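You operate a simulated robot arm through the tools that you are given. There is no shell and no other tool.

The job below is to be done with a simulated two-armed robot. You get a single attempt, and the scene is never put back.

Task
Run the star wheel's two vials out to the tunnel mouth, then stop.
Fine: washer two; shut the outfeed guard, switch on, press reset and start; stop with the black button.

Only the result counts: the job must be done as asked and must still hold three seconds after the hand-in. Knocking over, shifting, dropping, spilling or breaking anything else fails it.

Robot
Two 7-joint arms with fingered hands on one trunk that stands fixed in place. Base frame: the origin is at the foot of the trunk, x ahead of it, y to its left, z up. Units: m, degrees, N and s.
The left shoulder is at [0.06, 0.177, 1], the right one opposite. With the tool pointing down near the work surface each hand reaches from about 0.32 to 0.74 m from the base axis, measured 20 degrees to its own side. Payload 4 kg a hand.
The TCP of each hand is the grasp point between the finger pads, 0.037 m short of the fingertips. In the tool frame z runs along the fingers and y along their closing line. The gripper opens to 0.124 m; its body begins 0.043 m behind the TCP. The gripper is a hand of 3 fingers: y runs from the thumb to the fingers, the wrist lies at [-0.015, -0.108, -0.202] in the tool frame.
Orientation is told as [roll, pitch, yaw] about the base's x, y, z axes, in that order, counted from this pose: with the fingers straight down and the wrist toward the robot, the tool's x, y and z point along [0, 1, 0], [1, 0, 0] and [0, 0, -1] of the base frame.

Tools
- The arms move only by the tool servo_tool. It takes "left_targets", "right_targets" or both (then of equal length, played together; a hand with none holds still); each is a list of rows, each an object (a shift or turn left out is 0) with "delta_pos": the shift along the base's x, y, z in m, a list of three; "turn": the turn, a rotation vector about the base's x, y, z in degrees, a list of three. In form: [{"delta_pos": [tx, ty, tz], "turn": [rx, ry, rz]}, ...]. A call has 1 to 20 rows; each row shifts and turns the commanded pose from where the row before left it. Each row takes 0.2 s and may step no farther than 0.05 m and 8.6 degrees from the row before; otherwise, the whole call is refused. A pose out of reach is approached as far as the arm can. The call stops where the force on the tool passes 90 N (or 10 N more than at its start, if that is more) or the arm is blocked; 0.2 s more then pass. In this call time passes only in rows, and 0.2 s behind the last. It gives the time, the measured TCP pose, the force on the tool (base axes), the opening and the grip force at its end, in the units of the frame above (readings bear some noise), with the torque about the TCP (base axes, N m) and any sound that the robot's microphone picked up.
- Cameras (640 x 400 px; columns grow to the right, rows downward): "scene" is now at [0.0473, 0.0434, 1.6613]; the picture's right is [0.47, -0.88, 0.00], its down [-0.50, -0.27, -0.82] and it looks along [0.73, 0.39, -0.57] (base axes); focal length 214 px, centre (320, 200). "left" rides on the left gripper at [-0.064, -0.076, -0.137] in its tool frame; the picture's right is [-0.84, -0.26, 0.48], its down [0.48, -0.76, 0.44] and it looks along [0.25, 0.60, 0.76] (tool axes); focal length 256 px, centre (320, 200). "right" rides on the right gripper at [0.064, -0.076, -0.137] in its tool frame; the picture's right is [-0.84, 0.26, -0.48], its down [-0.48, -0.76, 0.43] and it looks along [-0.26, 0.60, 0.76] (tool axes); focal length 256 px, centre (320, 200). There is no depth. A picture from a camera that has moved, and an enlarged one, comes with that camera's place and axes in the base frame and with its lens.
- get_image(camera): a new picture of that camera. The clock stands still meanwhile.
- move_column(by): slides the trunk up (or, below 0, down) by that many m; the arms and the scene camera ride with it, the base frame stays. It gives what a move gives, with no picture.
- finger_targets(index, middle, thumb_bend, thumb_turn, hand): sets how far each is bent, from 0 (flat) to 1 (curled in); at 0.3 the hand is open as for a grip, at 0.7 the pads meet at the TCP. One left out holds its place. A second passes; each finger stops where it meets its share of the squeeze, and holds until it gets a number again. It is the only way to open and close the hand. It gives what a move gives, with no picture; readings hold the bend of each and the force on the fingers (four entries, about 0 where the hand has none), thumb and palm. thumb_turn goes from beside the hand (0) to across from the fingers (1), as for a grip.
- aim_head(pan, tilt): turns the head with the scene camera to pan (to the left, within 86 degrees either way) and tilt (down, from -29 to 69), counted from straight ahead of the robot. It gives what a move gives.
- zoom(camera, box): a new picture of the part [left, top, right, bottom] of that camera's present view, enlarged. The clock stands still meanwhile.
- job_done(): hands the job in; it is judged then, once.

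Places have to be worked out from the pictures, the camera data and where the tool is seen. Open the grippers and draw the arms clear of the work before you hand the job in, unless the task says otherwise.

The tools are called as name(argument=value, ...) on one line, values as JSON. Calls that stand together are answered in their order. servo_tool: Moves the arms, as the interface text tells. Its arguments: {"type":"object","properties":{"left_targets":{"type":"array"},"right_targets":{"type":"array"}},"required":[]} The other tools are called the same way: move_column (by) moves the trunk up or down; finger_targets (index, middle, thumb_bend, thumb_turn, hand) moves the fingers one by one; aim_head (pan, tilt) turns the head that bears the scene camera; get_image (camera) takes a picture; zoom (camera, box) takes an enlarged picture of a part of a camera's view; job_done () hands the job in.

At the start:

```text
t: 0.0
left_eef_pos: [0.2457, 0.3659, 1.5885]
left_ee_rot: [0.1, -0.1, 0.0]
left_contact_force: [0.1, 0.9, -0.5]
left_wrist_torque: [0.02, 0.0, 0.01]
left_width: 0.1236
left_gripper_force: 0.0
left_shape: jaw
left_bend: [0.3, 0.3, 0.3, 0.98]
left_finger forces: [0.0, 0.0, 0.0, 0.1, 0.0, 0.0]
right_eef_pos: [0.3538, 0.061, 1.542]
right_ee_rot: [0.1, 0.0, 0.0]
right_contact_force: [-0.3, -0.6, 0.3]
right_wrist_torque: [0.04, 0.01, -0.03]
right_width: 0.1236
right_gripper_force: 0.1
right_shape: jaw
right_bend: [0.3, 0.3, 0.3, 0.98]
right_finger forces: [0.1, 0.0, 0.0, 0.1, 0.1, 0.0]
trunk travel left (down, up): [-0.525, 0.065]
head pan, tilt (commanded): [27.9, 34.6]
```

scene: 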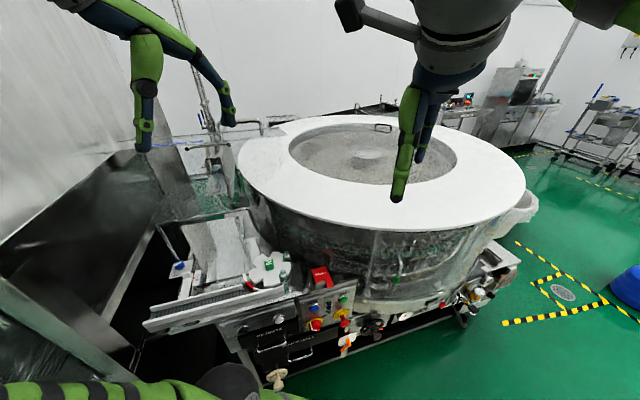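
right: 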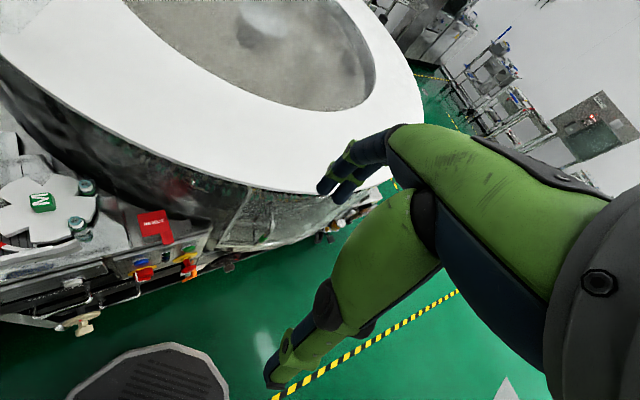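
left: 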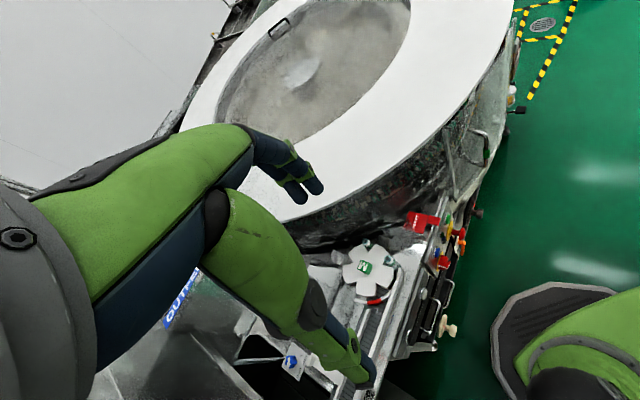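

The scene shows a round washer with a star wheel and a small control panel near it. I'll zoom in on the panel and the outfeed to identify the controls.

zoom(camera="scene", box=[220, 230, 380, 350])

zoom(camera="scene", box=[130, 200, 300, 340])

zoom(camera="right", box=[0, 150, 220, 340])

zoom(camera="left", box=[260, 190, 480, 400])

```text
3.33 times, centred on (300, 290) of scene
camera zoom: at [0.0473, 0.0434, 1.6613], right [0.47, -0.88, 0.0], down [-0.5, -0.27, -0.82], along [0.73, 0.39, -0.57], focal length 715 px, centre (387, -100)
```

zoom: 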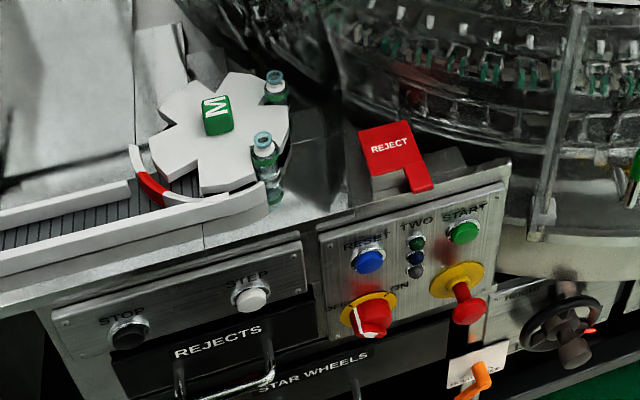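

```text
2.86 times, centred on (215, 270) of scene
camera zoom: at [0.0473, 0.0434, 1.6613], right [0.47, -0.88, 0.0], down [-0.5, -0.27, -0.82], along [0.73, 0.39, -0.57], focal length 613 px, centre (620, 0)
```

zoom: 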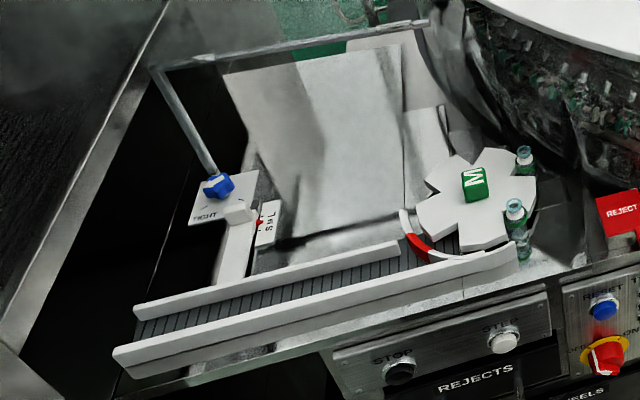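

```text
2.11 times, centred on (110, 245) of right
camera zoom: at [0.2786, 0.1249, 1.6795], right [0.26, -0.84, 0.48], down [-0.76, -0.48, -0.43], along [0.6, -0.26, -0.76], focal length 539 px, centre (762, 105)
```

zoom: 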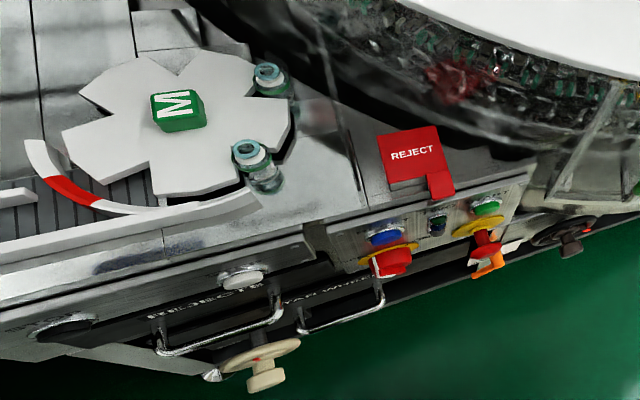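

```text
1.90 times, centred on (370, 295) of left
camera zoom: at [0.1707, 0.3015, 1.7258], right [-0.26, -0.84, -0.48], down [-0.76, 0.48, -0.44], along [0.6, 0.25, -0.76], focal length 488 px, centre (225, 19)
```

zoom: 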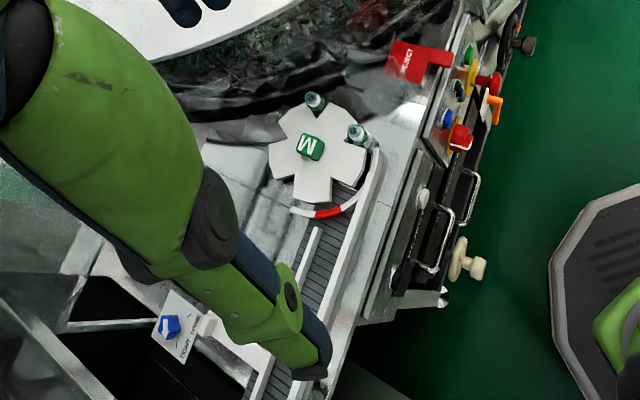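

I'll take tighter zooms of the panel, the guard area, the size gauge and the far equipment before touching anything.

zoom(camera="scene", box=[295, 255, 359, 325])

zoom(camera="scene", box=[165, 240, 225, 280])

zoom(camera="scene", box=[235, 240, 305, 300])

zoom(camera="scene", box=[330, 280, 410, 360])

zoom(camera="scene", box=[400, 50, 640, 200])

```text
5.71 times, centred on (327, 290) of scene
camera zoom: at [0.0473, 0.0434, 1.6613], right [0.47, -0.88, 0.0], down [-0.5, -0.27, -0.82], along [0.73, 0.39, -0.57], focal length 1226 px, centre (280, -314)
```

zoom: 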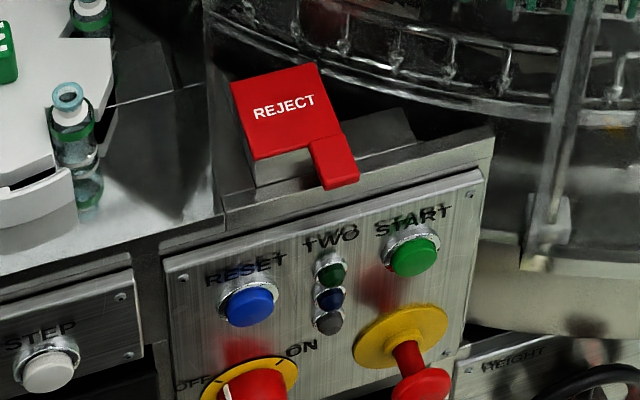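

```text
10.00 times, centred on (195, 260) of scene
camera zoom: at [0.0473, 0.0434, 1.6613], right [0.47, -0.88, 0.0], down [-0.5, -0.27, -0.82], along [0.73, 0.39, -0.57], focal length 2145 px, centre (1570, -400)
```

zoom: 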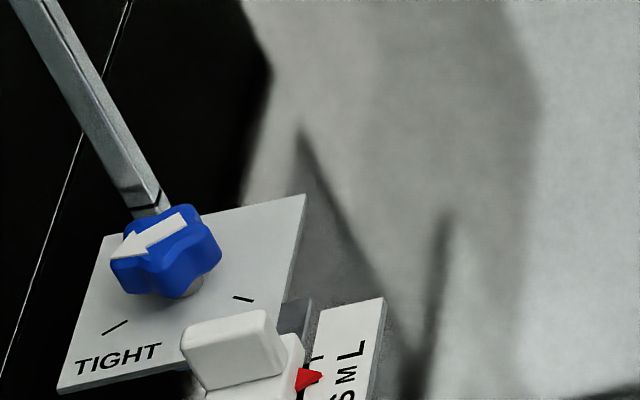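

```text
6.67 times, centred on (270, 270) of scene
camera zoom: at [0.0473, 0.0434, 1.6613], right [0.47, -0.88, 0.0], down [-0.5, -0.27, -0.82], along [0.73, 0.39, -0.57], focal length 1430 px, centre (653, -267)
```

zoom: 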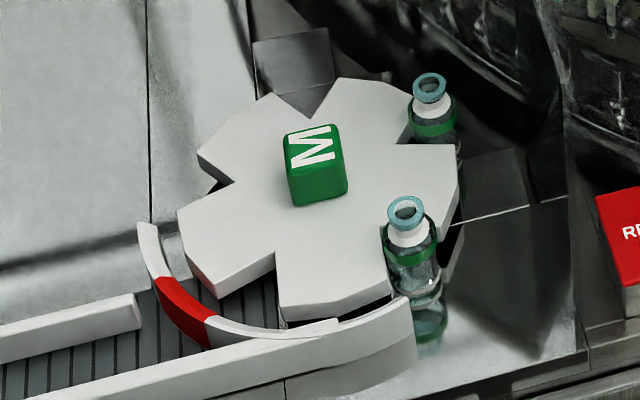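

```text
5.00 times, centred on (370, 320) of scene
camera zoom: at [0.0473, 0.0434, 1.6613], right [0.47, -0.88, 0.0], down [-0.5, -0.27, -0.82], along [0.73, 0.39, -0.57], focal length 1072 px, centre (70, -400)
```

zoom: 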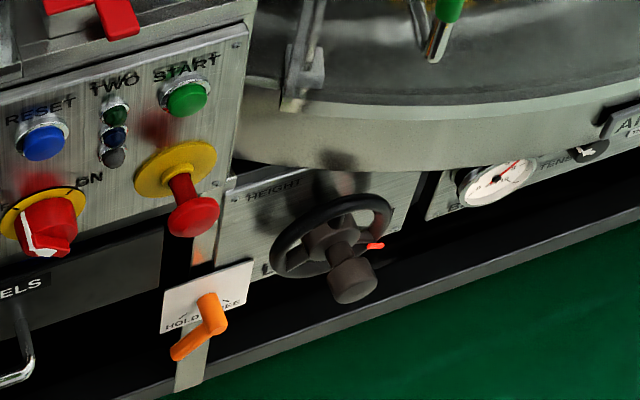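

```text
2.67 times, centred on (520, 125) of scene
camera zoom: at [0.0473, 0.0434, 1.6613], right [0.47, -0.88, 0.0], down [-0.5, -0.27, -0.82], along [0.73, 0.39, -0.57], focal length 572 px, centre (-213, 400)
```

zoom: 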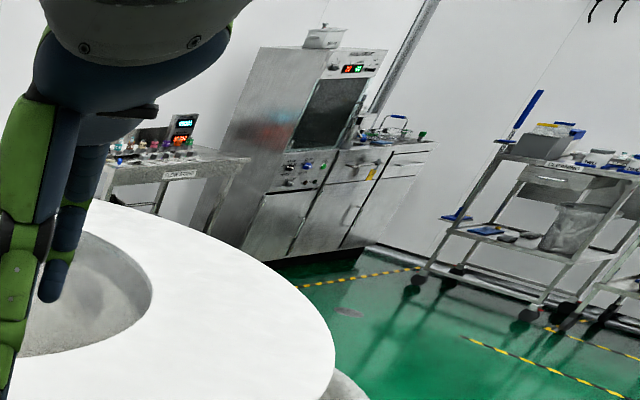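

START triangulates to about (0.54, 0.19, 0.81) and STOP to about (0.25, 0.476, 0.81), so the panel faces back toward the robot. I'll turn the head further left and down to find the outfeed guard and the tunnel mouth.

aim_head(pan=55, tilt=45)

get_image(camera="scene")

```text
t: 0.9
left_eef_pos: [0.2454, 0.3647, 1.5885]
left_ee_rot: [0.0, 0.1, 0.1]
left_contact_force: [-0.9, -1.0, -0.1]
left_wrist_torque: [-0.01, -0.02, 0.03]
left_width: 0.1237
left_gripper_force: 0.1
left_shape: jaw
left_bend: [0.3, 0.3, 0.3, 0.98]
left_finger forces: [0.0, 0.0, 0.0, 0.0, 0.0, 0.1]
right_eef_pos: [0.354, 0.0615, 1.5426]
right_ee_rot: [0.0, 0.1, 0.1]
right_contact_force: [-0.4, -0.5, -0.1]
right_wrist_torque: [0.03, -0.03, 0.0]
right_width: 0.1234
right_gripper_force: 0.1
right_shape: jaw
right_bend: [0.3, 0.3, 0.3, 0.98]
right_finger forces: [0.0, 0.0, 0.0, 0.0, 0.0, 0.0]
trunk travel left (down, up): [-0.525, 0.065]
head pan, tilt (commanded): [55.0, 45.0]
```

```text
taken
camera scene: at [0.016, 0.0687, 1.6459], right [0.82, -0.57, 0.0], down [-0.41, -0.58, -0.71], along [0.41, 0.58, -0.71], focal length 214 px, centre (320, 200)
```

scene: 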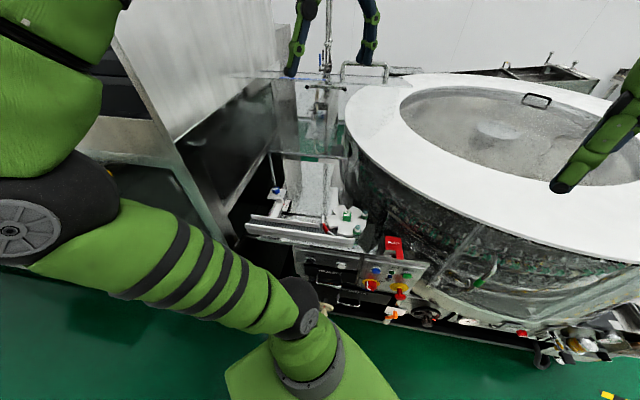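

zoom(camera="scene", box=[225, 140, 425, 270])

zoom(camera="scene", box=[235, 175, 315, 245])

zoom(camera="scene", box=[280, 230, 450, 340])

```text
3.08 times, centred on (325, 205) of scene
camera zoom: at [0.016, 0.0687, 1.6459], right [0.82, -0.57, 0.0], down [-0.41, -0.58, -0.71], along [0.41, 0.58, -0.71], focal length 660 px, centre (305, 185)
```

zoom: 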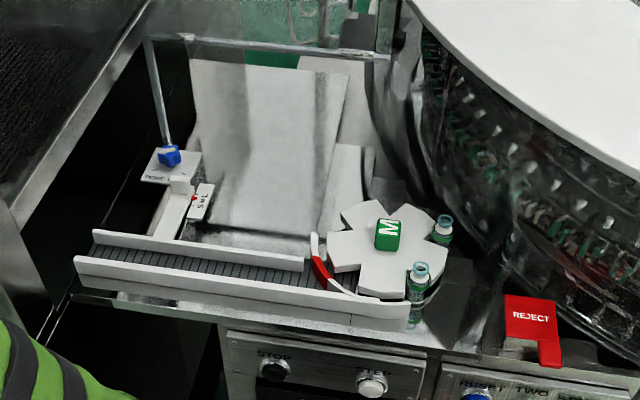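

```text
5.71 times, centred on (275, 210) of scene
camera zoom: at [0.016, 0.0687, 1.6459], right [0.82, -0.57, 0.0], down [-0.41, -0.58, -0.71], along [0.41, 0.58, -0.71], focal length 1226 px, centre (577, 143)
```

zoom: 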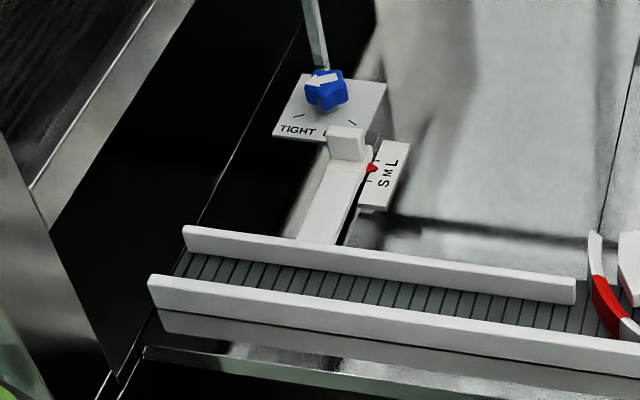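

```text
3.64 times, centred on (365, 285) of scene
camera zoom: at [0.016, 0.0687, 1.6459], right [0.82, -0.57, 0.0], down [-0.41, -0.58, -0.71], along [0.41, 0.58, -0.71], focal length 780 px, centre (156, -109)
```

zoom: 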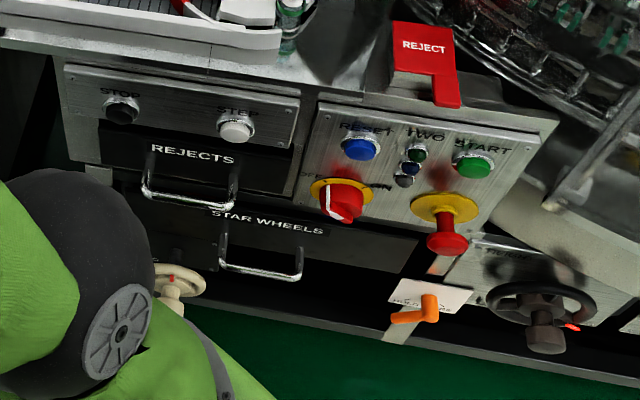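

A transparent framed panel seems to stand upright behind the outfeed. I'll zoom there to see how it is hinged.

zoom(camera="scene", box=[220, 50, 440, 180])

zoom(camera="scene", box=[240, 60, 340, 130])

zoom(camera="scene", box=[320, 60, 440, 170])

get_image(camera="left")

```text
2.91 times, centred on (330, 115) of scene
camera zoom: at [0.016, 0.0687, 1.6459], right [0.82, -0.57, 0.0], down [-0.41, -0.58, -0.71], along [0.41, 0.58, -0.71], focal length 624 px, centre (291, 447)
```

zoom: 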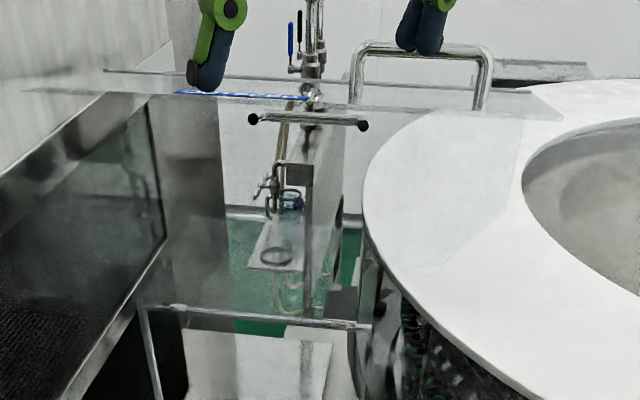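

```text
5.71 times, centred on (290, 95) of scene
camera zoom: at [0.016, 0.0687, 1.6459], right [0.82, -0.57, 0.0], down [-0.41, -0.58, -0.71], along [0.41, 0.58, -0.71], focal length 1226 px, centre (491, 800)
```

zoom: 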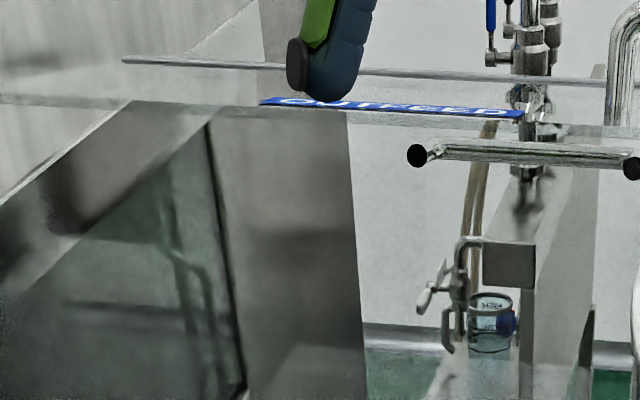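

```text
3.64 times, centred on (380, 115) of scene
camera zoom: at [0.016, 0.0687, 1.6459], right [0.82, -0.57, 0.0], down [-0.41, -0.58, -0.71], along [0.41, 0.58, -0.71], focal length 780 px, centre (102, 509)
```

zoom: 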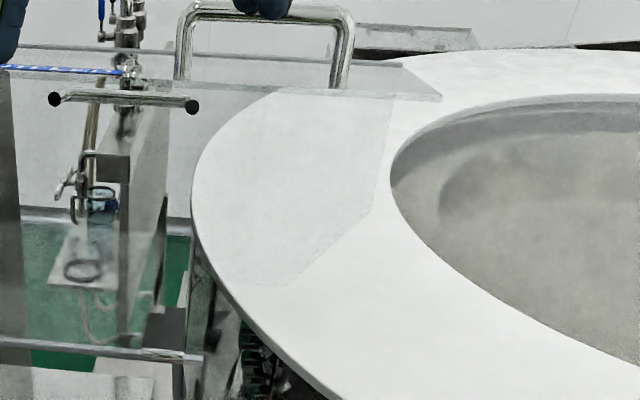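

```text
taken
camera left: at [0.1707, 0.3015, 1.7258], right [-0.26, -0.84, -0.48], down [-0.76, 0.48, -0.44], along [0.6, 0.25, -0.76], focal length 256 px, centre (320, 200)
```

left: 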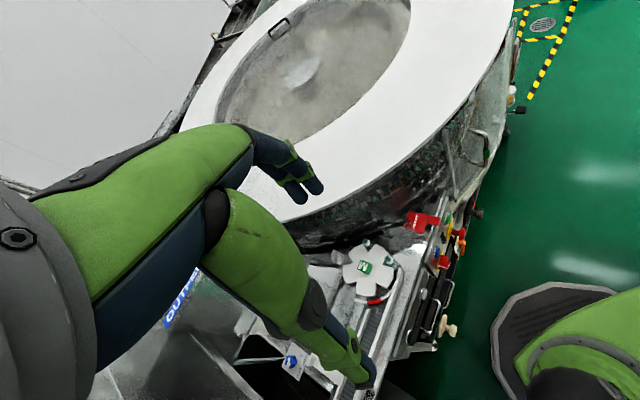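

The guard looks like a clear hinged lid (with the OUTFEED label and a handle) standing upright on a hinge rod behind the star wheel. I'll yaw the left hand 40° about vertical so its camera looks at the guard from another viewpoint.

servo_tool(left_targets=[{"delta_pos": [-0.02, 0, 0], "turn": [0, 0, 8]}, {"delta_pos": [-0.02, 0, 0], "turn": [0, 0, 8]}, {"delta_pos": [-0.02, 0, 0], "turn": [0, 0, 8]}, {"delta_pos": [0, 0, 0], "turn": [0, 0, 8]}, {"delta_pos": [0, 0, 0], "turn": [0, 0, 8]}])

get_image(camera="left")

get_image(camera="scene")

```text
t: 2.1
left_eef_pos: [0.1843, 0.3643, 1.5898]
left_ee_rot: [0.0, -0.1, 40.1]
left_contact_force: [0.2, 0.4, -0.4]
left_wrist_torque: [-0.03, -0.02, 0.0]
left_width: 0.1236
left_gripper_force: 0.0
left_shape: jaw
left_bend: [0.3, 0.3, 0.3, 0.98]
left_finger forces: [0.0, 0.0, 0.0, 0.0, 0.0, 0.0]
right_eef_pos: [0.3546, 0.06, 1.5421]
right_ee_rot: [-0.1, 0.0, 0.0]
right_contact_force: [0.3, -0.6, -0.2]
right_wrist_torque: [0.04, 0.01, -0.01]
right_width: 0.1238
right_gripper_force: 0.0
right_shape: jaw
right_bend: [0.3, 0.3, 0.3, 0.98]
right_finger forces: [0.0, 0.0, 0.1, 0.1, 0.0, 0.2]
trunk travel left (down, up): [-0.525, 0.065]
head pan, tilt (commanded): [55.0, 45.0]
```

```text
taken
camera left: at [0.1683, 0.2666, 1.7268], right [0.34, -0.81, -0.48], down [-0.89, -0.12, -0.44], along [0.29, 0.58, -0.76], focal length 256 px, centre (320, 200)
```

left: 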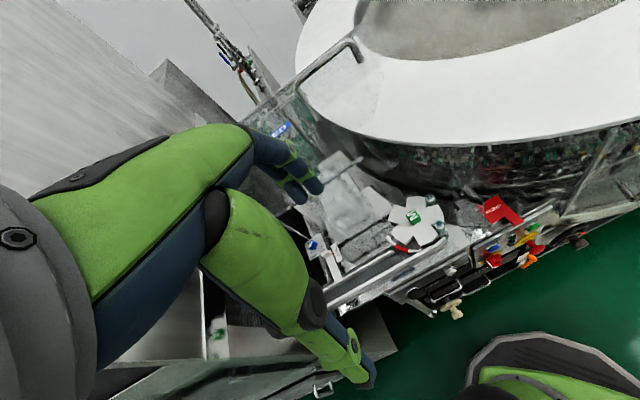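

```text
taken
camera scene: at [0.0157, 0.0679, 1.6459], right [0.82, -0.57, 0.0], down [-0.41, -0.58, -0.71], along [0.41, 0.58, -0.71], focal length 214 px, centre (320, 200)
```

scene: 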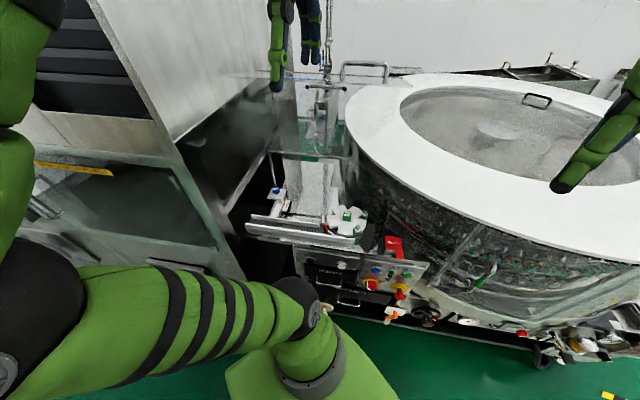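

The left camera now sees the panel edge-on behind the fingers. I'll zoom there.

zoom(camera="left", box=[220, 30, 420, 190])

zoom(camera="left", box=[260, 150, 460, 310])

zoom(camera="scene", box=[240, 50, 440, 170])

```text
2.50 times, centred on (320, 110) of left
camera zoom: at [0.1683, 0.2666, 1.7268], right [0.34, -0.81, -0.48], down [-0.89, -0.12, -0.44], along [0.29, 0.58, -0.76], focal length 640 px, centre (320, 425)
```

zoom: 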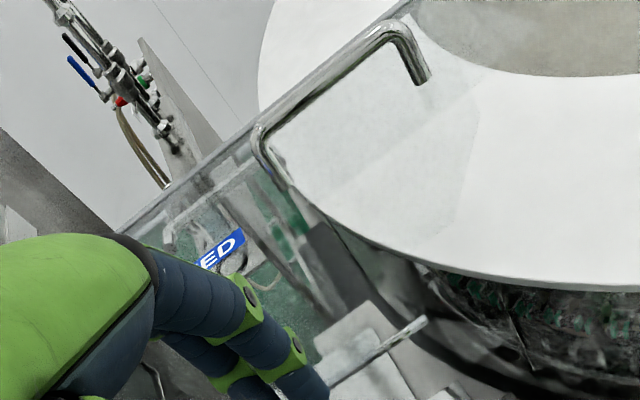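

```text
2.50 times, centred on (360, 230) of left
camera zoom: at [0.1683, 0.2666, 1.7268], right [0.34, -0.81, -0.48], down [-0.89, -0.12, -0.44], along [0.29, 0.58, -0.76], focal length 640 px, centre (220, 125)
```

zoom: 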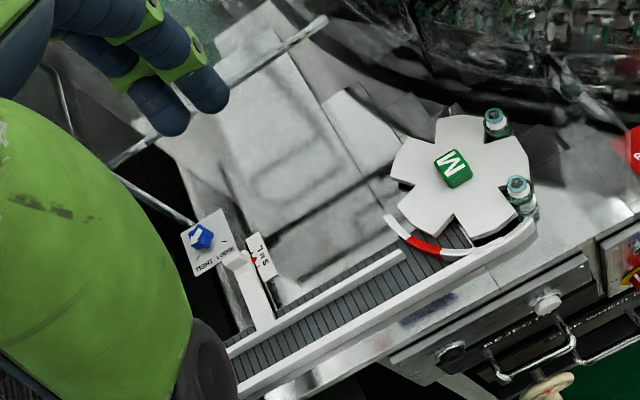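

```text
3.20 times, centred on (340, 110) of scene
camera zoom: at [0.0157, 0.0679, 1.6459], right [0.82, -0.57, 0.0], down [-0.41, -0.58, -0.71], along [0.41, 0.58, -0.71], focal length 686 px, centre (256, 488)
```

zoom: 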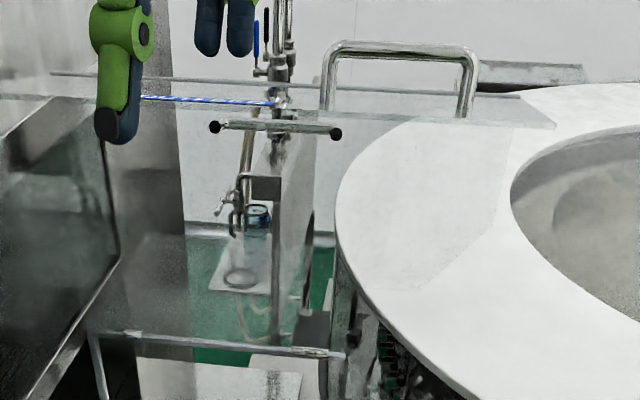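

Triangulating both views, the guard's U handle bar runs from about (0.455, 0.576, 1.50) to (0.54, 0.50, 1.50). The hinge rod is at z≈1.12, about 0.10 m further back, so the lid stands nearly vertical. I'll bring the open left hand near the handle at 45° yaw, kept high and short of the bar.

servo_tool(left_targets=[{"delta_pos": [0.04, 0.016, 0.005], "turn": [0, 0, 2.5]}, {"delta_pos": [0.04, 0.016, 0.005], "turn": [0, 0, 2.5]}, {"delta_pos": [0.04, 0.016, 0.005]}, {"delta_pos": [0.04, 0.016, 0.005]}, {"delta_pos": [0.04, 0.016, 0]}, {"delta_pos": [0.03, 0.016, 0]}])

get_image(camera="scene")

get_image(camera="left")

```text
t: 3.5
left_eef_pos: [0.4147, 0.4593, 1.605]
left_ee_rot: [-0.1, 0.0, 45.0]
left_contact_force: [0.3, 0.4, -0.3]
left_wrist_torque: [-0.01, 0.02, 0.0]
left_width: 0.1233
left_gripper_force: 0.1
left_shape: jaw
left_bend: [0.3, 0.3, 0.3, 0.98]
left_finger forces: [0.1, 0.1, 0.0, 0.0, 0.0, 0.1]
right_eef_pos: [0.3558, 0.0616, 1.5419]
right_ee_rot: [0.0, 0.1, 0.1]
right_contact_force: [0.5, 0.4, 0.2]
right_wrist_torque: [0.0, 0.0, 0.0]
right_width: 0.1233
right_gripper_force: 0.1
right_shape: jaw
right_bend: [0.3, 0.3, 0.3, 0.98]
right_finger forces: [0.0, 0.0, 0.0, 0.0, 0.1, 0.1]
trunk travel left (down, up): [-0.525, 0.065]
head pan, tilt (commanded): [55.0, 45.0]
```

```text
taken
camera scene: at [0.0169, 0.0696, 1.6458], right [0.82, -0.57, 0.0], down [-0.41, -0.58, -0.71], along [0.41, 0.58, -0.71], focal length 214 px, centre (320, 200)
```

scene: 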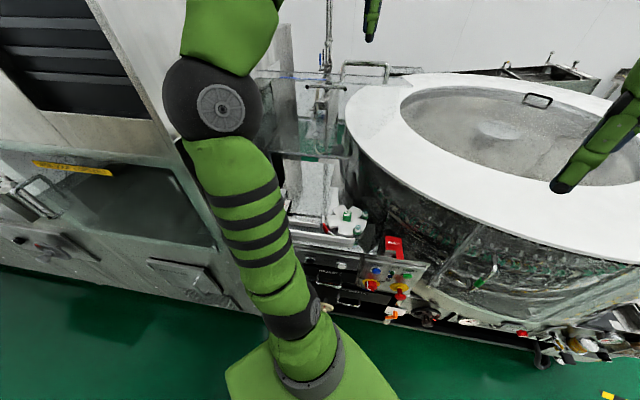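

```text
taken
camera left: at [0.4066, 0.3599, 1.7428], right [0.41, -0.77, -0.48], down [-0.88, -0.2, -0.44], along [0.24, 0.6, -0.76], focal length 256 px, centre (320, 200)
```

left: 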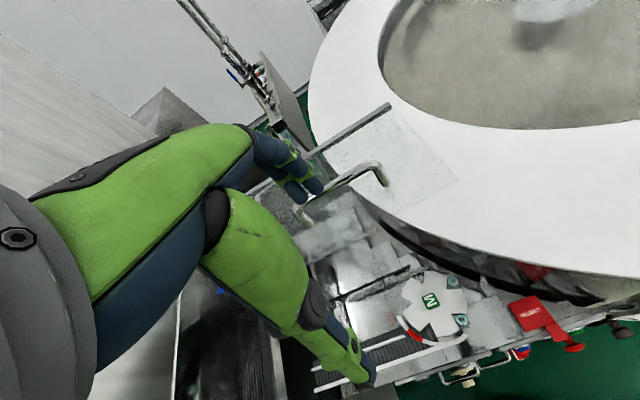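

The left arm is well within reach here. I'll zoom the left camera on the handle to refine its position before closing on it.

zoom(camera="left", box=[240, 80, 480, 260])

zoom(camera="scene", box=[240, 40, 440, 170])

zoom(camera="left", box=[400, 260, 620, 400])

```text
2.22 times, centred on (360, 170) of left
camera zoom: at [0.4066, 0.3599, 1.7428], right [0.41, -0.77, -0.48], down [-0.88, -0.2, -0.44], along [0.24, 0.6, -0.76], focal length 569 px, centre (231, 267)
```

zoom: 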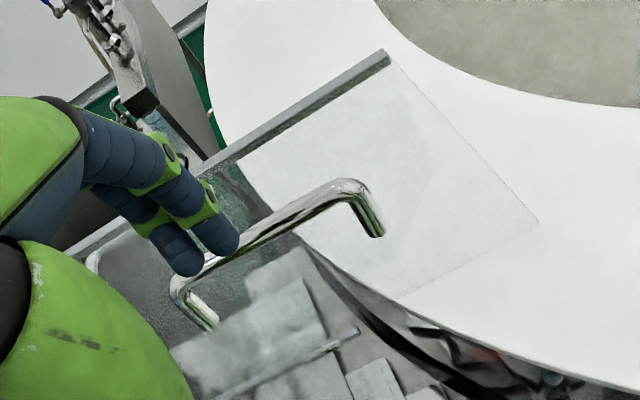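

```text
3.08 times, centred on (340, 105) of scene
camera zoom: at [0.0169, 0.0696, 1.6458], right [0.82, -0.57, 0.0], down [-0.41, -0.58, -0.71], along [0.41, 0.58, -0.71], focal length 660 px, centre (258, 492)
```

zoom: 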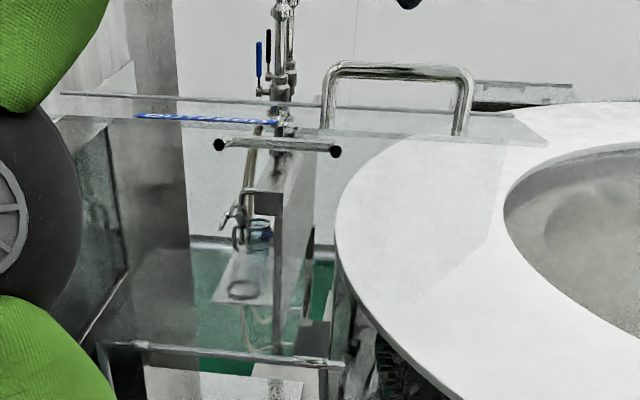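

```text
2.86 times, centred on (510, 330) of left
camera zoom: at [0.4066, 0.3599, 1.7428], right [0.41, -0.77, -0.48], down [-0.88, -0.2, -0.44], along [0.24, 0.6, -0.76], focal length 731 px, centre (-223, -171)
```

zoom: 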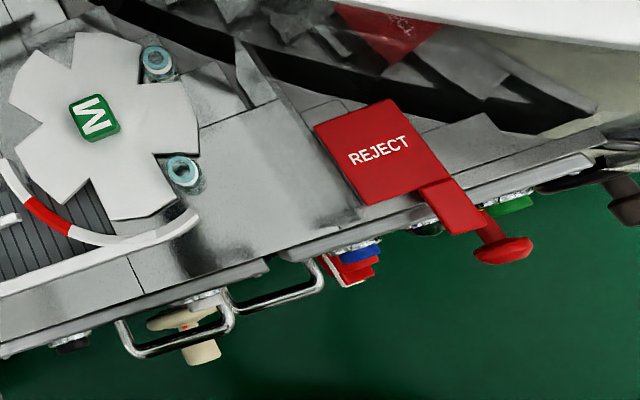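

The lid works out as about 98° open, with hinge axis at distance 0.844 and z 1.12, and bar centre at (0.505, 0.546, 1.497). Next I place the open hand straddling the bar, moving over it first and then down.

servo_tool(left_targets=[{"delta_pos": [0.03, 0.029, 0.0]}, {"delta_pos": [0.03, 0.029, 0.0]}, {"delta_pos": [0.03, 0.029, 0.0]}, {"delta_pos": [0, 0, -0.03]}, {"delta_pos": [0, 0, -0.03]}])

zoom(camera="scene", box=[240, 0, 440, 130])

get_image(camera="left")

```text
t: 4.7
left_eef_pos: [0.4987, 0.5385, 1.5445]
left_ee_rot: [0.1, -0.1, 45.0]
left_contact_force: [-0.2, -0.9, 0.4]
left_wrist_torque: [0.01, -0.02, -0.02]
left_width: 0.1237
left_gripper_force: 0.1
left_shape: jaw
left_bend: [0.3, 0.3, 0.3, 0.98]
left_finger forces: [0.0, 0.0, 0.1, 0.0, 0.0, 0.1]
left hand out of reach, approached as far as the arm can: row 3
right_eef_pos: [0.3576, 0.0591, 1.5429]
right_ee_rot: [-0.1, 0.1, -0.2]
right_contact_force: [0.3, 0.2, -0.5]
right_wrist_torque: [0.0, 0.02, 0.0]
right_width: 0.1237
right_gripper_force: 0.0
right_shape: jaw
right_bend: [0.3, 0.3, 0.3, 0.98]
right_finger forces: [0.0, 0.0, 0.1, 0.0, 0.0, 0.1]
trunk travel left (down, up): [-0.525, 0.065]
head pan, tilt (commanded): [55.0, 45.0]
```

```text
3.08 times, centred on (340, 65) of scene
camera zoom: at [0.0172, 0.0684, 1.6458], right [0.82, -0.57, 0.0], down [-0.41, -0.58, -0.71], along [0.41, 0.58, -0.71], focal length 660 px, centre (258, 615)
```

zoom: 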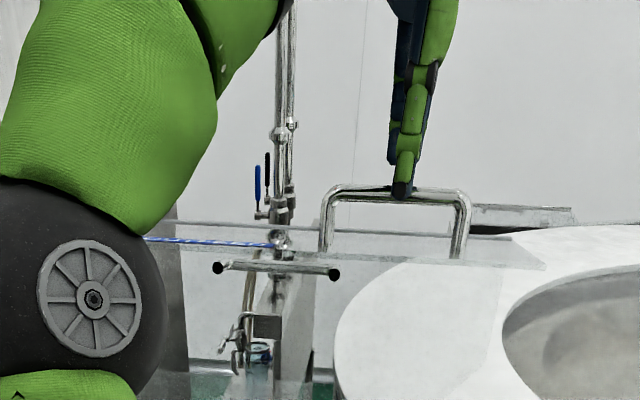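

```text
taken
camera left: at [0.4907, 0.4393, 1.6819], right [0.41, -0.77, -0.48], down [-0.88, -0.2, -0.43], along [0.24, 0.6, -0.76], focal length 256 px, centre (320, 200)
```

left: 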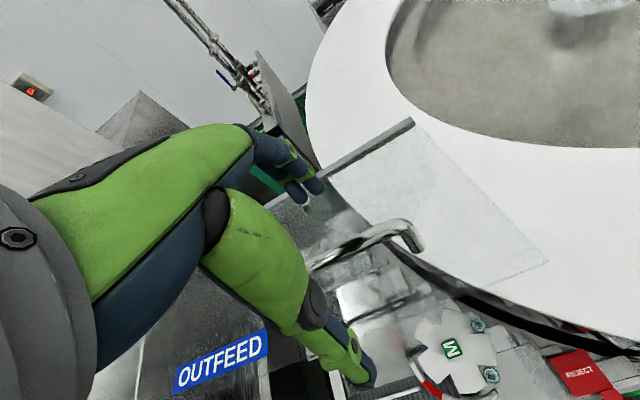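

The bar lies between thumb and fingers, and the TCP is still about 1 cm short in depth. I'll go down the last 3 cm while moving slightly forward, then look again.

servo_tool(left_targets=[{"delta_pos": [0.003, 0.003, -0.016]}, {"delta_pos": [0.003, 0.003, -0.016]}])

zoom(camera="scene", box=[320, 20, 420, 100])

zoom(camera="left", box=[240, 120, 480, 400])

```text
t: 5.3
left_eef_pos: [0.5033, 0.5458, 1.5136]
left_ee_rot: [-0.2, -0.1, 45.0]
left_contact_force: [-1.1, 0.3, -0.3]
left_wrist_torque: [0.03, 0.03, 0.0]
left_width: 0.1238
left_gripper_force: 0.0
left_shape: jaw
left_bend: [0.3, 0.3, 0.3, 0.98]
left_finger forces: [0.0, 0.0, 0.1, 0.0, 0.0, 0.0]
right_eef_pos: [0.3545, 0.0614, 1.5421]
right_ee_rot: [0.0, 0.0, 0.0]
right_contact_force: [0.2, -0.6, 0.7]
right_wrist_torque: [0.02, -0.01, -0.01]
right_width: 0.1237
right_gripper_force: 0.1
right_shape: jaw
right_bend: [0.3, 0.3, 0.3, 0.98]
right_finger forces: [0.0, 0.1, 0.1, 0.1, 0.0, 0.0]
trunk travel left (down, up): [-0.525, 0.065]
head pan, tilt (commanded): [55.0, 45.0]
```

```text
5.00 times, centred on (370, 60) of scene
camera zoom: at [0.0157, 0.0689, 1.6458], right [0.82, -0.57, 0.0], down [-0.41, -0.58, -0.71], along [0.41, 0.58, -0.71], focal length 1072 px, centre (70, 900)
```

zoom: 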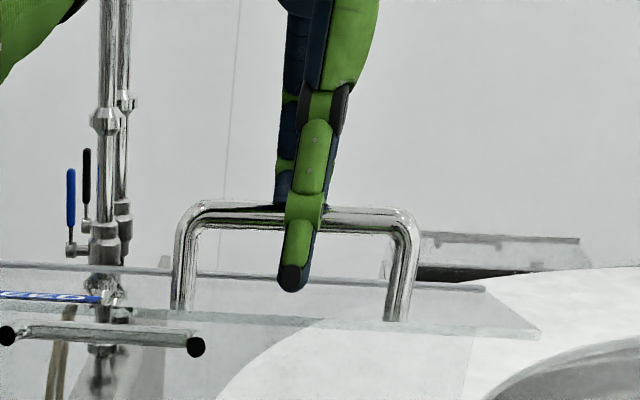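

```text
1.43 times, centred on (360, 260) of left
camera zoom: at [0.4954, 0.4471, 1.6508], right [0.41, -0.77, -0.48], down [-0.88, -0.2, -0.44], along [0.24, 0.6, -0.76], focal length 366 px, centre (263, 114)
```

zoom: 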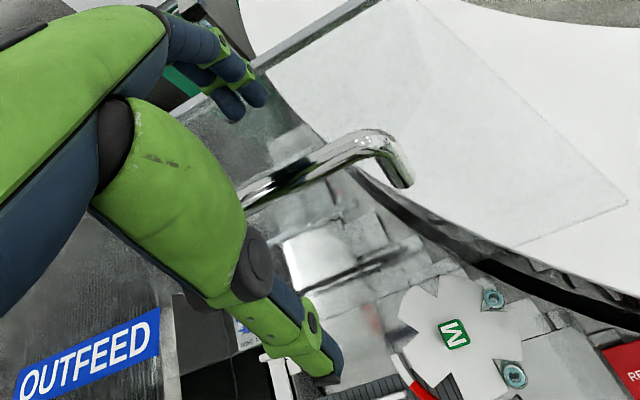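

The thumb is in front of and the fingers behind the bar, as wanted. I close the hand around the bar.

finger_targets(hand="left", index=0.62, middle=0.62, thumb_bend=0.62)

zoom(camera="scene", box=[320, 20, 420, 100])

zoom(camera="left", box=[240, 120, 480, 400])

```text
t: 6.3
left_eef_pos: [0.5039, 0.5447, 1.5158]
left_ee_rot: [0.0, 0.1, 45.0]
left_contact_force: [-0.9, -0.1, -0.2]
left_wrist_torque: [0.0, 0.01, 0.0]
left_width: 0.0254
left_gripper_force: 0.1
left_shape: fingers
left_bend: [0.62, 0.62, 0.62, 0.98]
left_finger forces: [0.0, 0.0, 0.0, 0.1, 0.1, 0.1]
right_eef_pos: [0.355, 0.0615, 1.5413]
right_ee_rot: [0.1, 0.0, 0.0]
right_contact_force: [0.5, 0.1, -0.2]
right_wrist_torque: [0.03, 0.01, 0.01]
right_width: 0.1238
right_gripper_force: 0.1
right_shape: jaw
right_bend: [0.3, 0.3, 0.3, 0.98]
right_finger forces: [0.0, 0.1, 0.0, 0.0, 0.0, 0.0]
trunk travel left (down, up): [-0.525, 0.065]
head pan, tilt (commanded): [55.0, 45.0]
```

```text
5.00 times, centred on (370, 60) of scene
camera zoom: at [0.016, 0.0687, 1.6458], right [0.82, -0.57, 0.0], down [-0.41, -0.58, -0.71], along [0.41, 0.58, -0.71], focal length 1072 px, centre (70, 900)
```

zoom: 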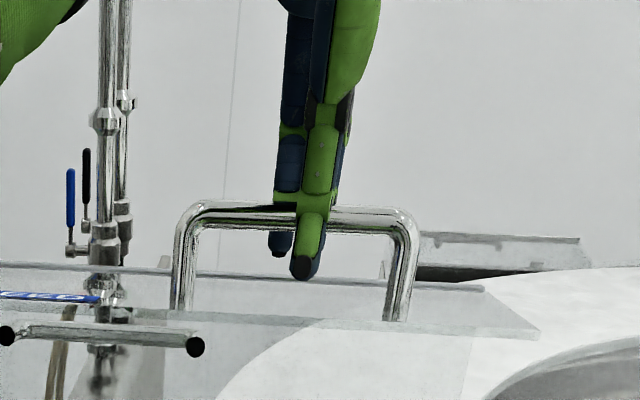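

```text
1.43 times, centred on (360, 260) of left
camera zoom: at [0.4959, 0.4468, 1.6508], right [0.41, -0.77, -0.48], down [-0.88, -0.2, -0.44], along [0.24, 0.6, -0.76], focal length 366 px, centre (263, 114)
```

zoom: 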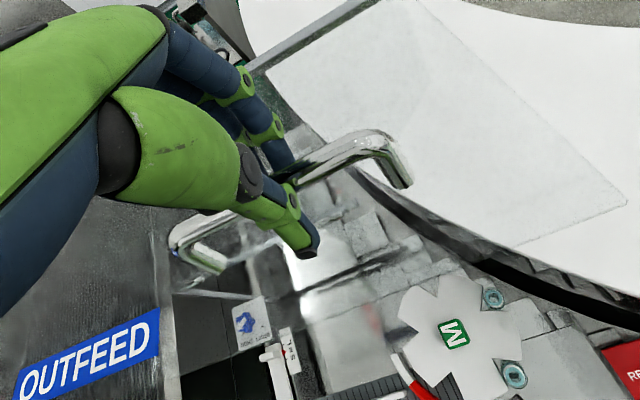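

The bar is caged with a 25 mm opening. I'll close a little more to get a light squeeze, so the lid is held in both directions while I swing it down.

finger_targets(hand="left", index=0.68, middle=0.68, thumb_bend=0.68)

```text
t: 7.3
left_eef_pos: [0.5031, 0.5453, 1.515]
left_ee_rot: [-0.1, 0.0, 45.0]
left_contact_force: [-4.5, -3.7, -0.1]
left_wrist_torque: [-0.07, 0.09, -0.06]
left_width: 0.0117
left_gripper_force: 2.5
left_shape: fingers
left_bend: [0.68, 0.68, 0.67, 0.98]
left_finger forces: [0.2, 0.0, 0.0, 0.1, 5.4, 0.0]
right_eef_pos: [0.3541, 0.0611, 1.5415]
right_ee_rot: [0.0, 0.0, 0.1]
right_contact_force: [0.0, 0.0, -0.1]
right_wrist_torque: [0.02, 0.02, -0.01]
right_width: 0.1235
right_gripper_force: 0.2
right_shape: jaw
right_bend: [0.3, 0.3, 0.3, 0.98]
right_finger forces: [0.1, 0.0, 0.0, 0.1, 0.0, 0.1]
trunk travel left (down, up): [-0.525, 0.065]
head pan, tilt (commanded): [55.0, 45.0]
```

The thumb touches the bar and the fingers are just shy of it. I'll start swinging the lid along its arc, about 15° toward the robot in small steps, and watch the force.

servo_tool(left_targets=[{"delta_pos": [-0.0116, -0.0116, -0.0048]}, {"delta_pos": [-0.0114, -0.0114, -0.0054]}, {"delta_pos": [-0.0112, -0.0112, -0.0062]}, {"delta_pos": [-0.011, -0.011, -0.0068]}, {"delta_pos": [-0.0108, -0.0108, -0.0076]}, {"delta_pos": [-0.0105, -0.0105, -0.0082]}])

zoom(camera="scene", box=[240, 0, 440, 130])

get_image(camera="left")

```text
t: 8.7
left_eef_pos: [0.4351, 0.4767, 1.4749]
left_ee_rot: [-0.1, 0.0, 45.0]
left_contact_force: [1.1, 1.4, -1.6]
left_wrist_torque: [0.04, 0.03, -0.01]
left_width: 0.0098
left_gripper_force: 1.5
left_shape: fingers
left_bend: [0.66, 0.68, 0.68, 0.98]
left_finger forces: [2.3, 0.4, 0.0, 0.0, 0.1, 0.0]
right_eef_pos: [0.3559, 0.0613, 1.5421]
right_ee_rot: [-0.1, 0.1, 0.0]
right_contact_force: [0.4, 0.9, -1.2]
right_wrist_torque: [0.02, -0.01, 0.04]
right_width: 0.1236
right_gripper_force: 0.1
right_shape: jaw
right_bend: [0.3, 0.3, 0.3, 0.98]
right_finger forces: [0.0, 0.1, 0.0, 0.0, 0.0, 0.0]
trunk travel left (down, up): [-0.525, 0.065]
head pan, tilt (commanded): [55.0, 45.0]
```

```text
3.08 times, centred on (340, 65) of scene
camera zoom: at [0.016, 0.0688, 1.6458], right [0.82, -0.57, 0.0], down [-0.41, -0.58, -0.71], along [0.41, 0.58, -0.71], focal length 660 px, centre (258, 615)
```

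zoom: 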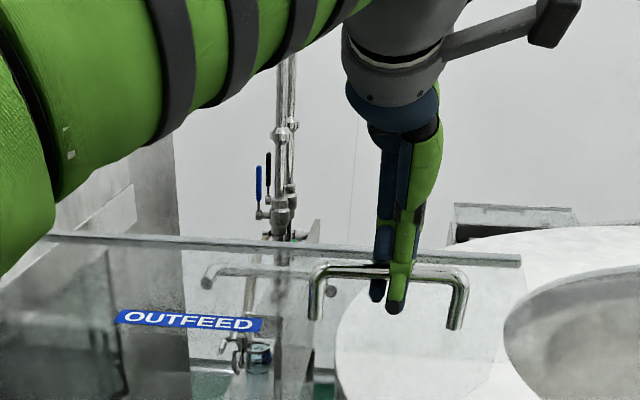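

```text
taken
camera left: at [0.4278, 0.3788, 1.6126], right [0.41, -0.77, -0.48], down [-0.88, -0.2, -0.44], along [0.24, 0.6, -0.76], focal length 256 px, centre (320, 200)
```

left: 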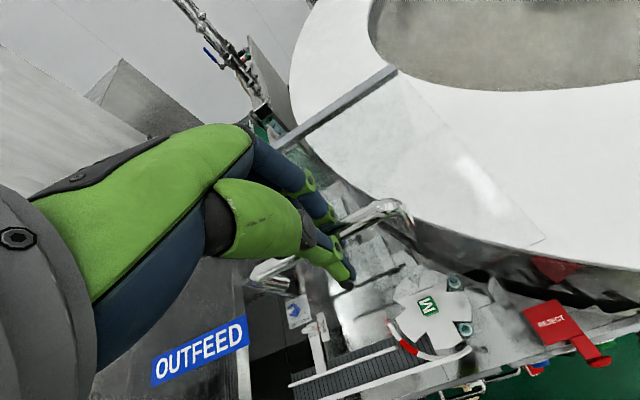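

The lid follows with only about 2 N, so it moves freely with light friction. Next I continue the arc by another 20°.

servo_tool(left_targets=[{"delta_pos": [-0.0163, -0.0163, -0.0144]}, {"delta_pos": [-0.0156, -0.0156, -0.016]}, {"delta_pos": [-0.0148, -0.0148, -0.0175]}, {"delta_pos": [-0.0138, -0.0138, -0.0189]}, {"delta_pos": [-0.0129, -0.0129, -0.0202]}])

get_image(camera="scene")

get_image(camera="left")

```text
t: 9.9
left_eef_pos: [0.3625, 0.4024, 1.3914]
left_ee_rot: [-0.1, 0.0, 45.0]
left_contact_force: [2.3, 1.1, -0.7]
left_wrist_torque: [0.0, 0.02, 0.06]
left_width: 0.0096
left_gripper_force: 1.2
left_shape: fingers
left_bend: [0.66, 0.68, 0.68, 0.98]
left_finger forces: [2.1, 0.0, 0.0, 0.0, 0.0, 0.0]
right_eef_pos: [0.3546, 0.0604, 1.5422]
right_ee_rot: [0.1, 0.0, 0.1]
right_contact_force: [0.3, 0.4, 0.2]
right_wrist_torque: [0.0, 0.03, 0.0]
right_width: 0.1238
right_gripper_force: 0.0
right_shape: jaw
right_bend: [0.3, 0.3, 0.3, 0.98]
right_finger forces: [0.1, 0.0, 0.1, 0.0, 0.1, 0.0]
trunk travel left (down, up): [-0.525, 0.065]
head pan, tilt (commanded): [55.0, 45.0]
```

```text
taken
camera scene: at [0.016, 0.0686, 1.6458], right [0.82, -0.57, 0.0], down [-0.41, -0.58, -0.71], along [0.41, 0.58, -0.71], focal length 214 px, centre (320, 200)
```

scene: 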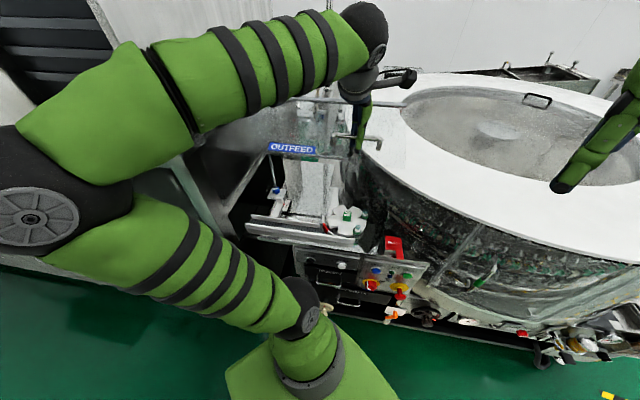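

```text
taken
camera left: at [0.3537, 0.305, 1.5279], right [0.41, -0.77, -0.48], down [-0.88, -0.2, -0.44], along [0.24, 0.6, -0.76], focal length 256 px, centre (320, 200)
```

left: 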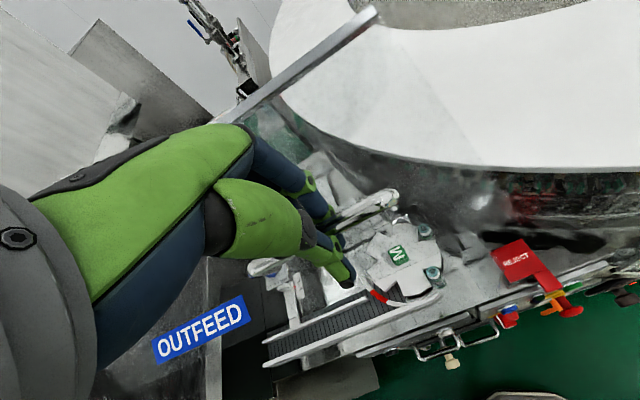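

The lid is now about 35° down and still follows with about 2 N. I continue the arc.

servo_tool(left_targets=[{"delta_pos": [-0.0118, -0.0118, -0.0215]}, {"delta_pos": [-0.0107, -0.0107, -0.0225]}, {"delta_pos": [-0.0097, -0.0097, -0.0236]}, {"delta_pos": [-0.0084, -0.0084, -0.0245]}, {"delta_pos": [-0.0072, -0.0072, -0.0252]}])

get_image(camera="scene")

get_image(camera="left")

```text
t: 11.1
left_eef_pos: [0.3149, 0.3553, 1.2701]
left_ee_rot: [-0.1, -0.1, 45.0]
left_contact_force: [-0.8, 1.1, -0.7]
left_wrist_torque: [0.05, -0.04, 0.0]
left_width: 0.007
left_gripper_force: 0.1
left_shape: fingers
left_bend: [0.68, 0.68, 0.68, 0.98]
left_finger forces: [0.1, 0.1, 0.0, 0.0, 0.1, 0.1]
right_eef_pos: [0.3535, 0.0601, 1.541]
right_ee_rot: [0.0, 0.0, 0.0]
right_contact_force: [-0.5, 0.6, 0.4]
right_wrist_torque: [-0.01, 0.04, -0.02]
right_width: 0.1237
right_gripper_force: 0.0
right_shape: jaw
right_bend: [0.3, 0.3, 0.3, 0.98]
right_finger forces: [0.1, 0.0, 0.0, 0.0, 0.0, 0.1]
trunk travel left (down, up): [-0.525, 0.065]
head pan, tilt (commanded): [55.0, 45.0]
```

```text
taken
camera scene: at [0.0158, 0.0685, 1.6458], right [0.82, -0.57, 0.0], down [-0.41, -0.58, -0.71], along [0.41, 0.58, -0.71], focal length 214 px, centre (320, 200)
```

scene: 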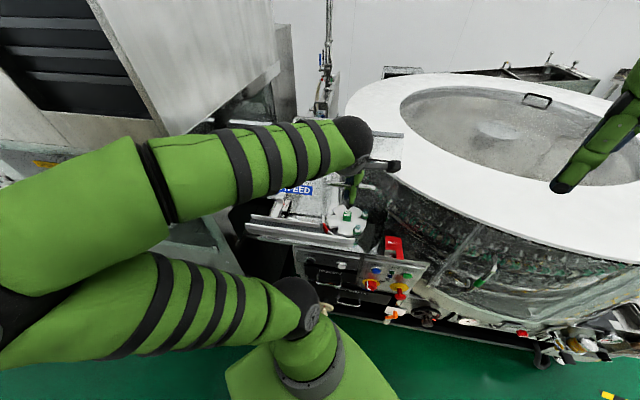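

```text
taken
camera left: at [0.3064, 0.2564, 1.4068], right [0.41, -0.77, -0.48], down [-0.88, -0.2, -0.44], along [0.24, 0.6, -0.76], focal length 256 px, centre (320, 200)
```

left: 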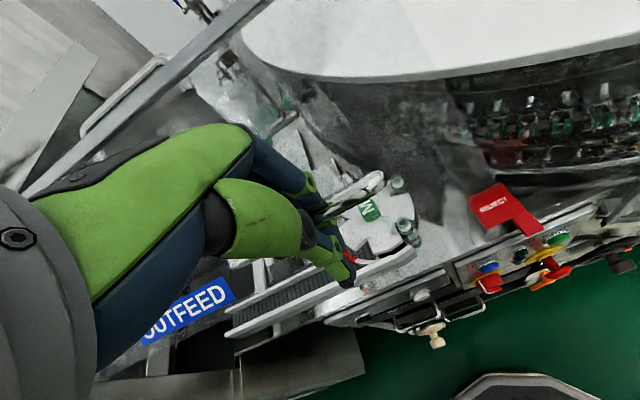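

Finger force dropped to zero, so I check whether the bar is still between the fingers.

zoom(camera="left", box=[230, 120, 430, 320])

zoom(camera="scene", box=[260, 120, 420, 250])

```text
2.00 times, centred on (330, 220) of left
camera zoom: at [0.3064, 0.2564, 1.4068], right [0.41, -0.77, -0.48], down [-0.88, -0.2, -0.44], along [0.24, 0.6, -0.76], focal length 512 px, centre (300, 160)
```

zoom: 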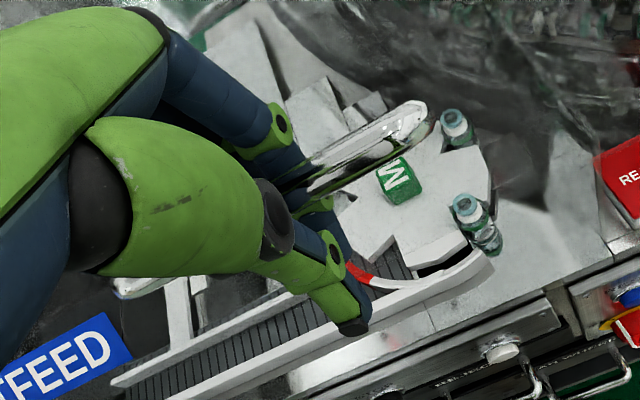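

```text
3.08 times, centred on (340, 185) of scene
camera zoom: at [0.0158, 0.0685, 1.6458], right [0.82, -0.57, 0.0], down [-0.41, -0.58, -0.71], along [0.41, 0.58, -0.71], focal length 660 px, centre (258, 246)
```

zoom: 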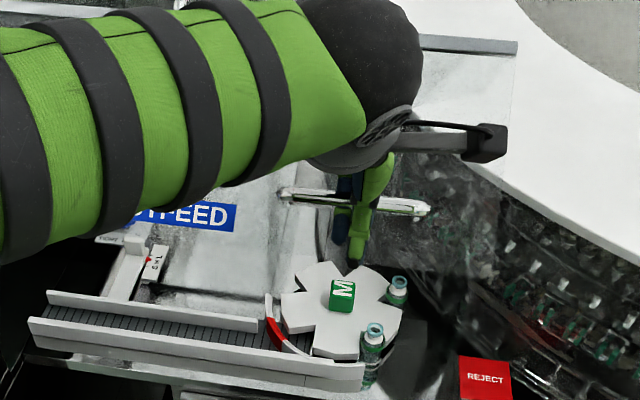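

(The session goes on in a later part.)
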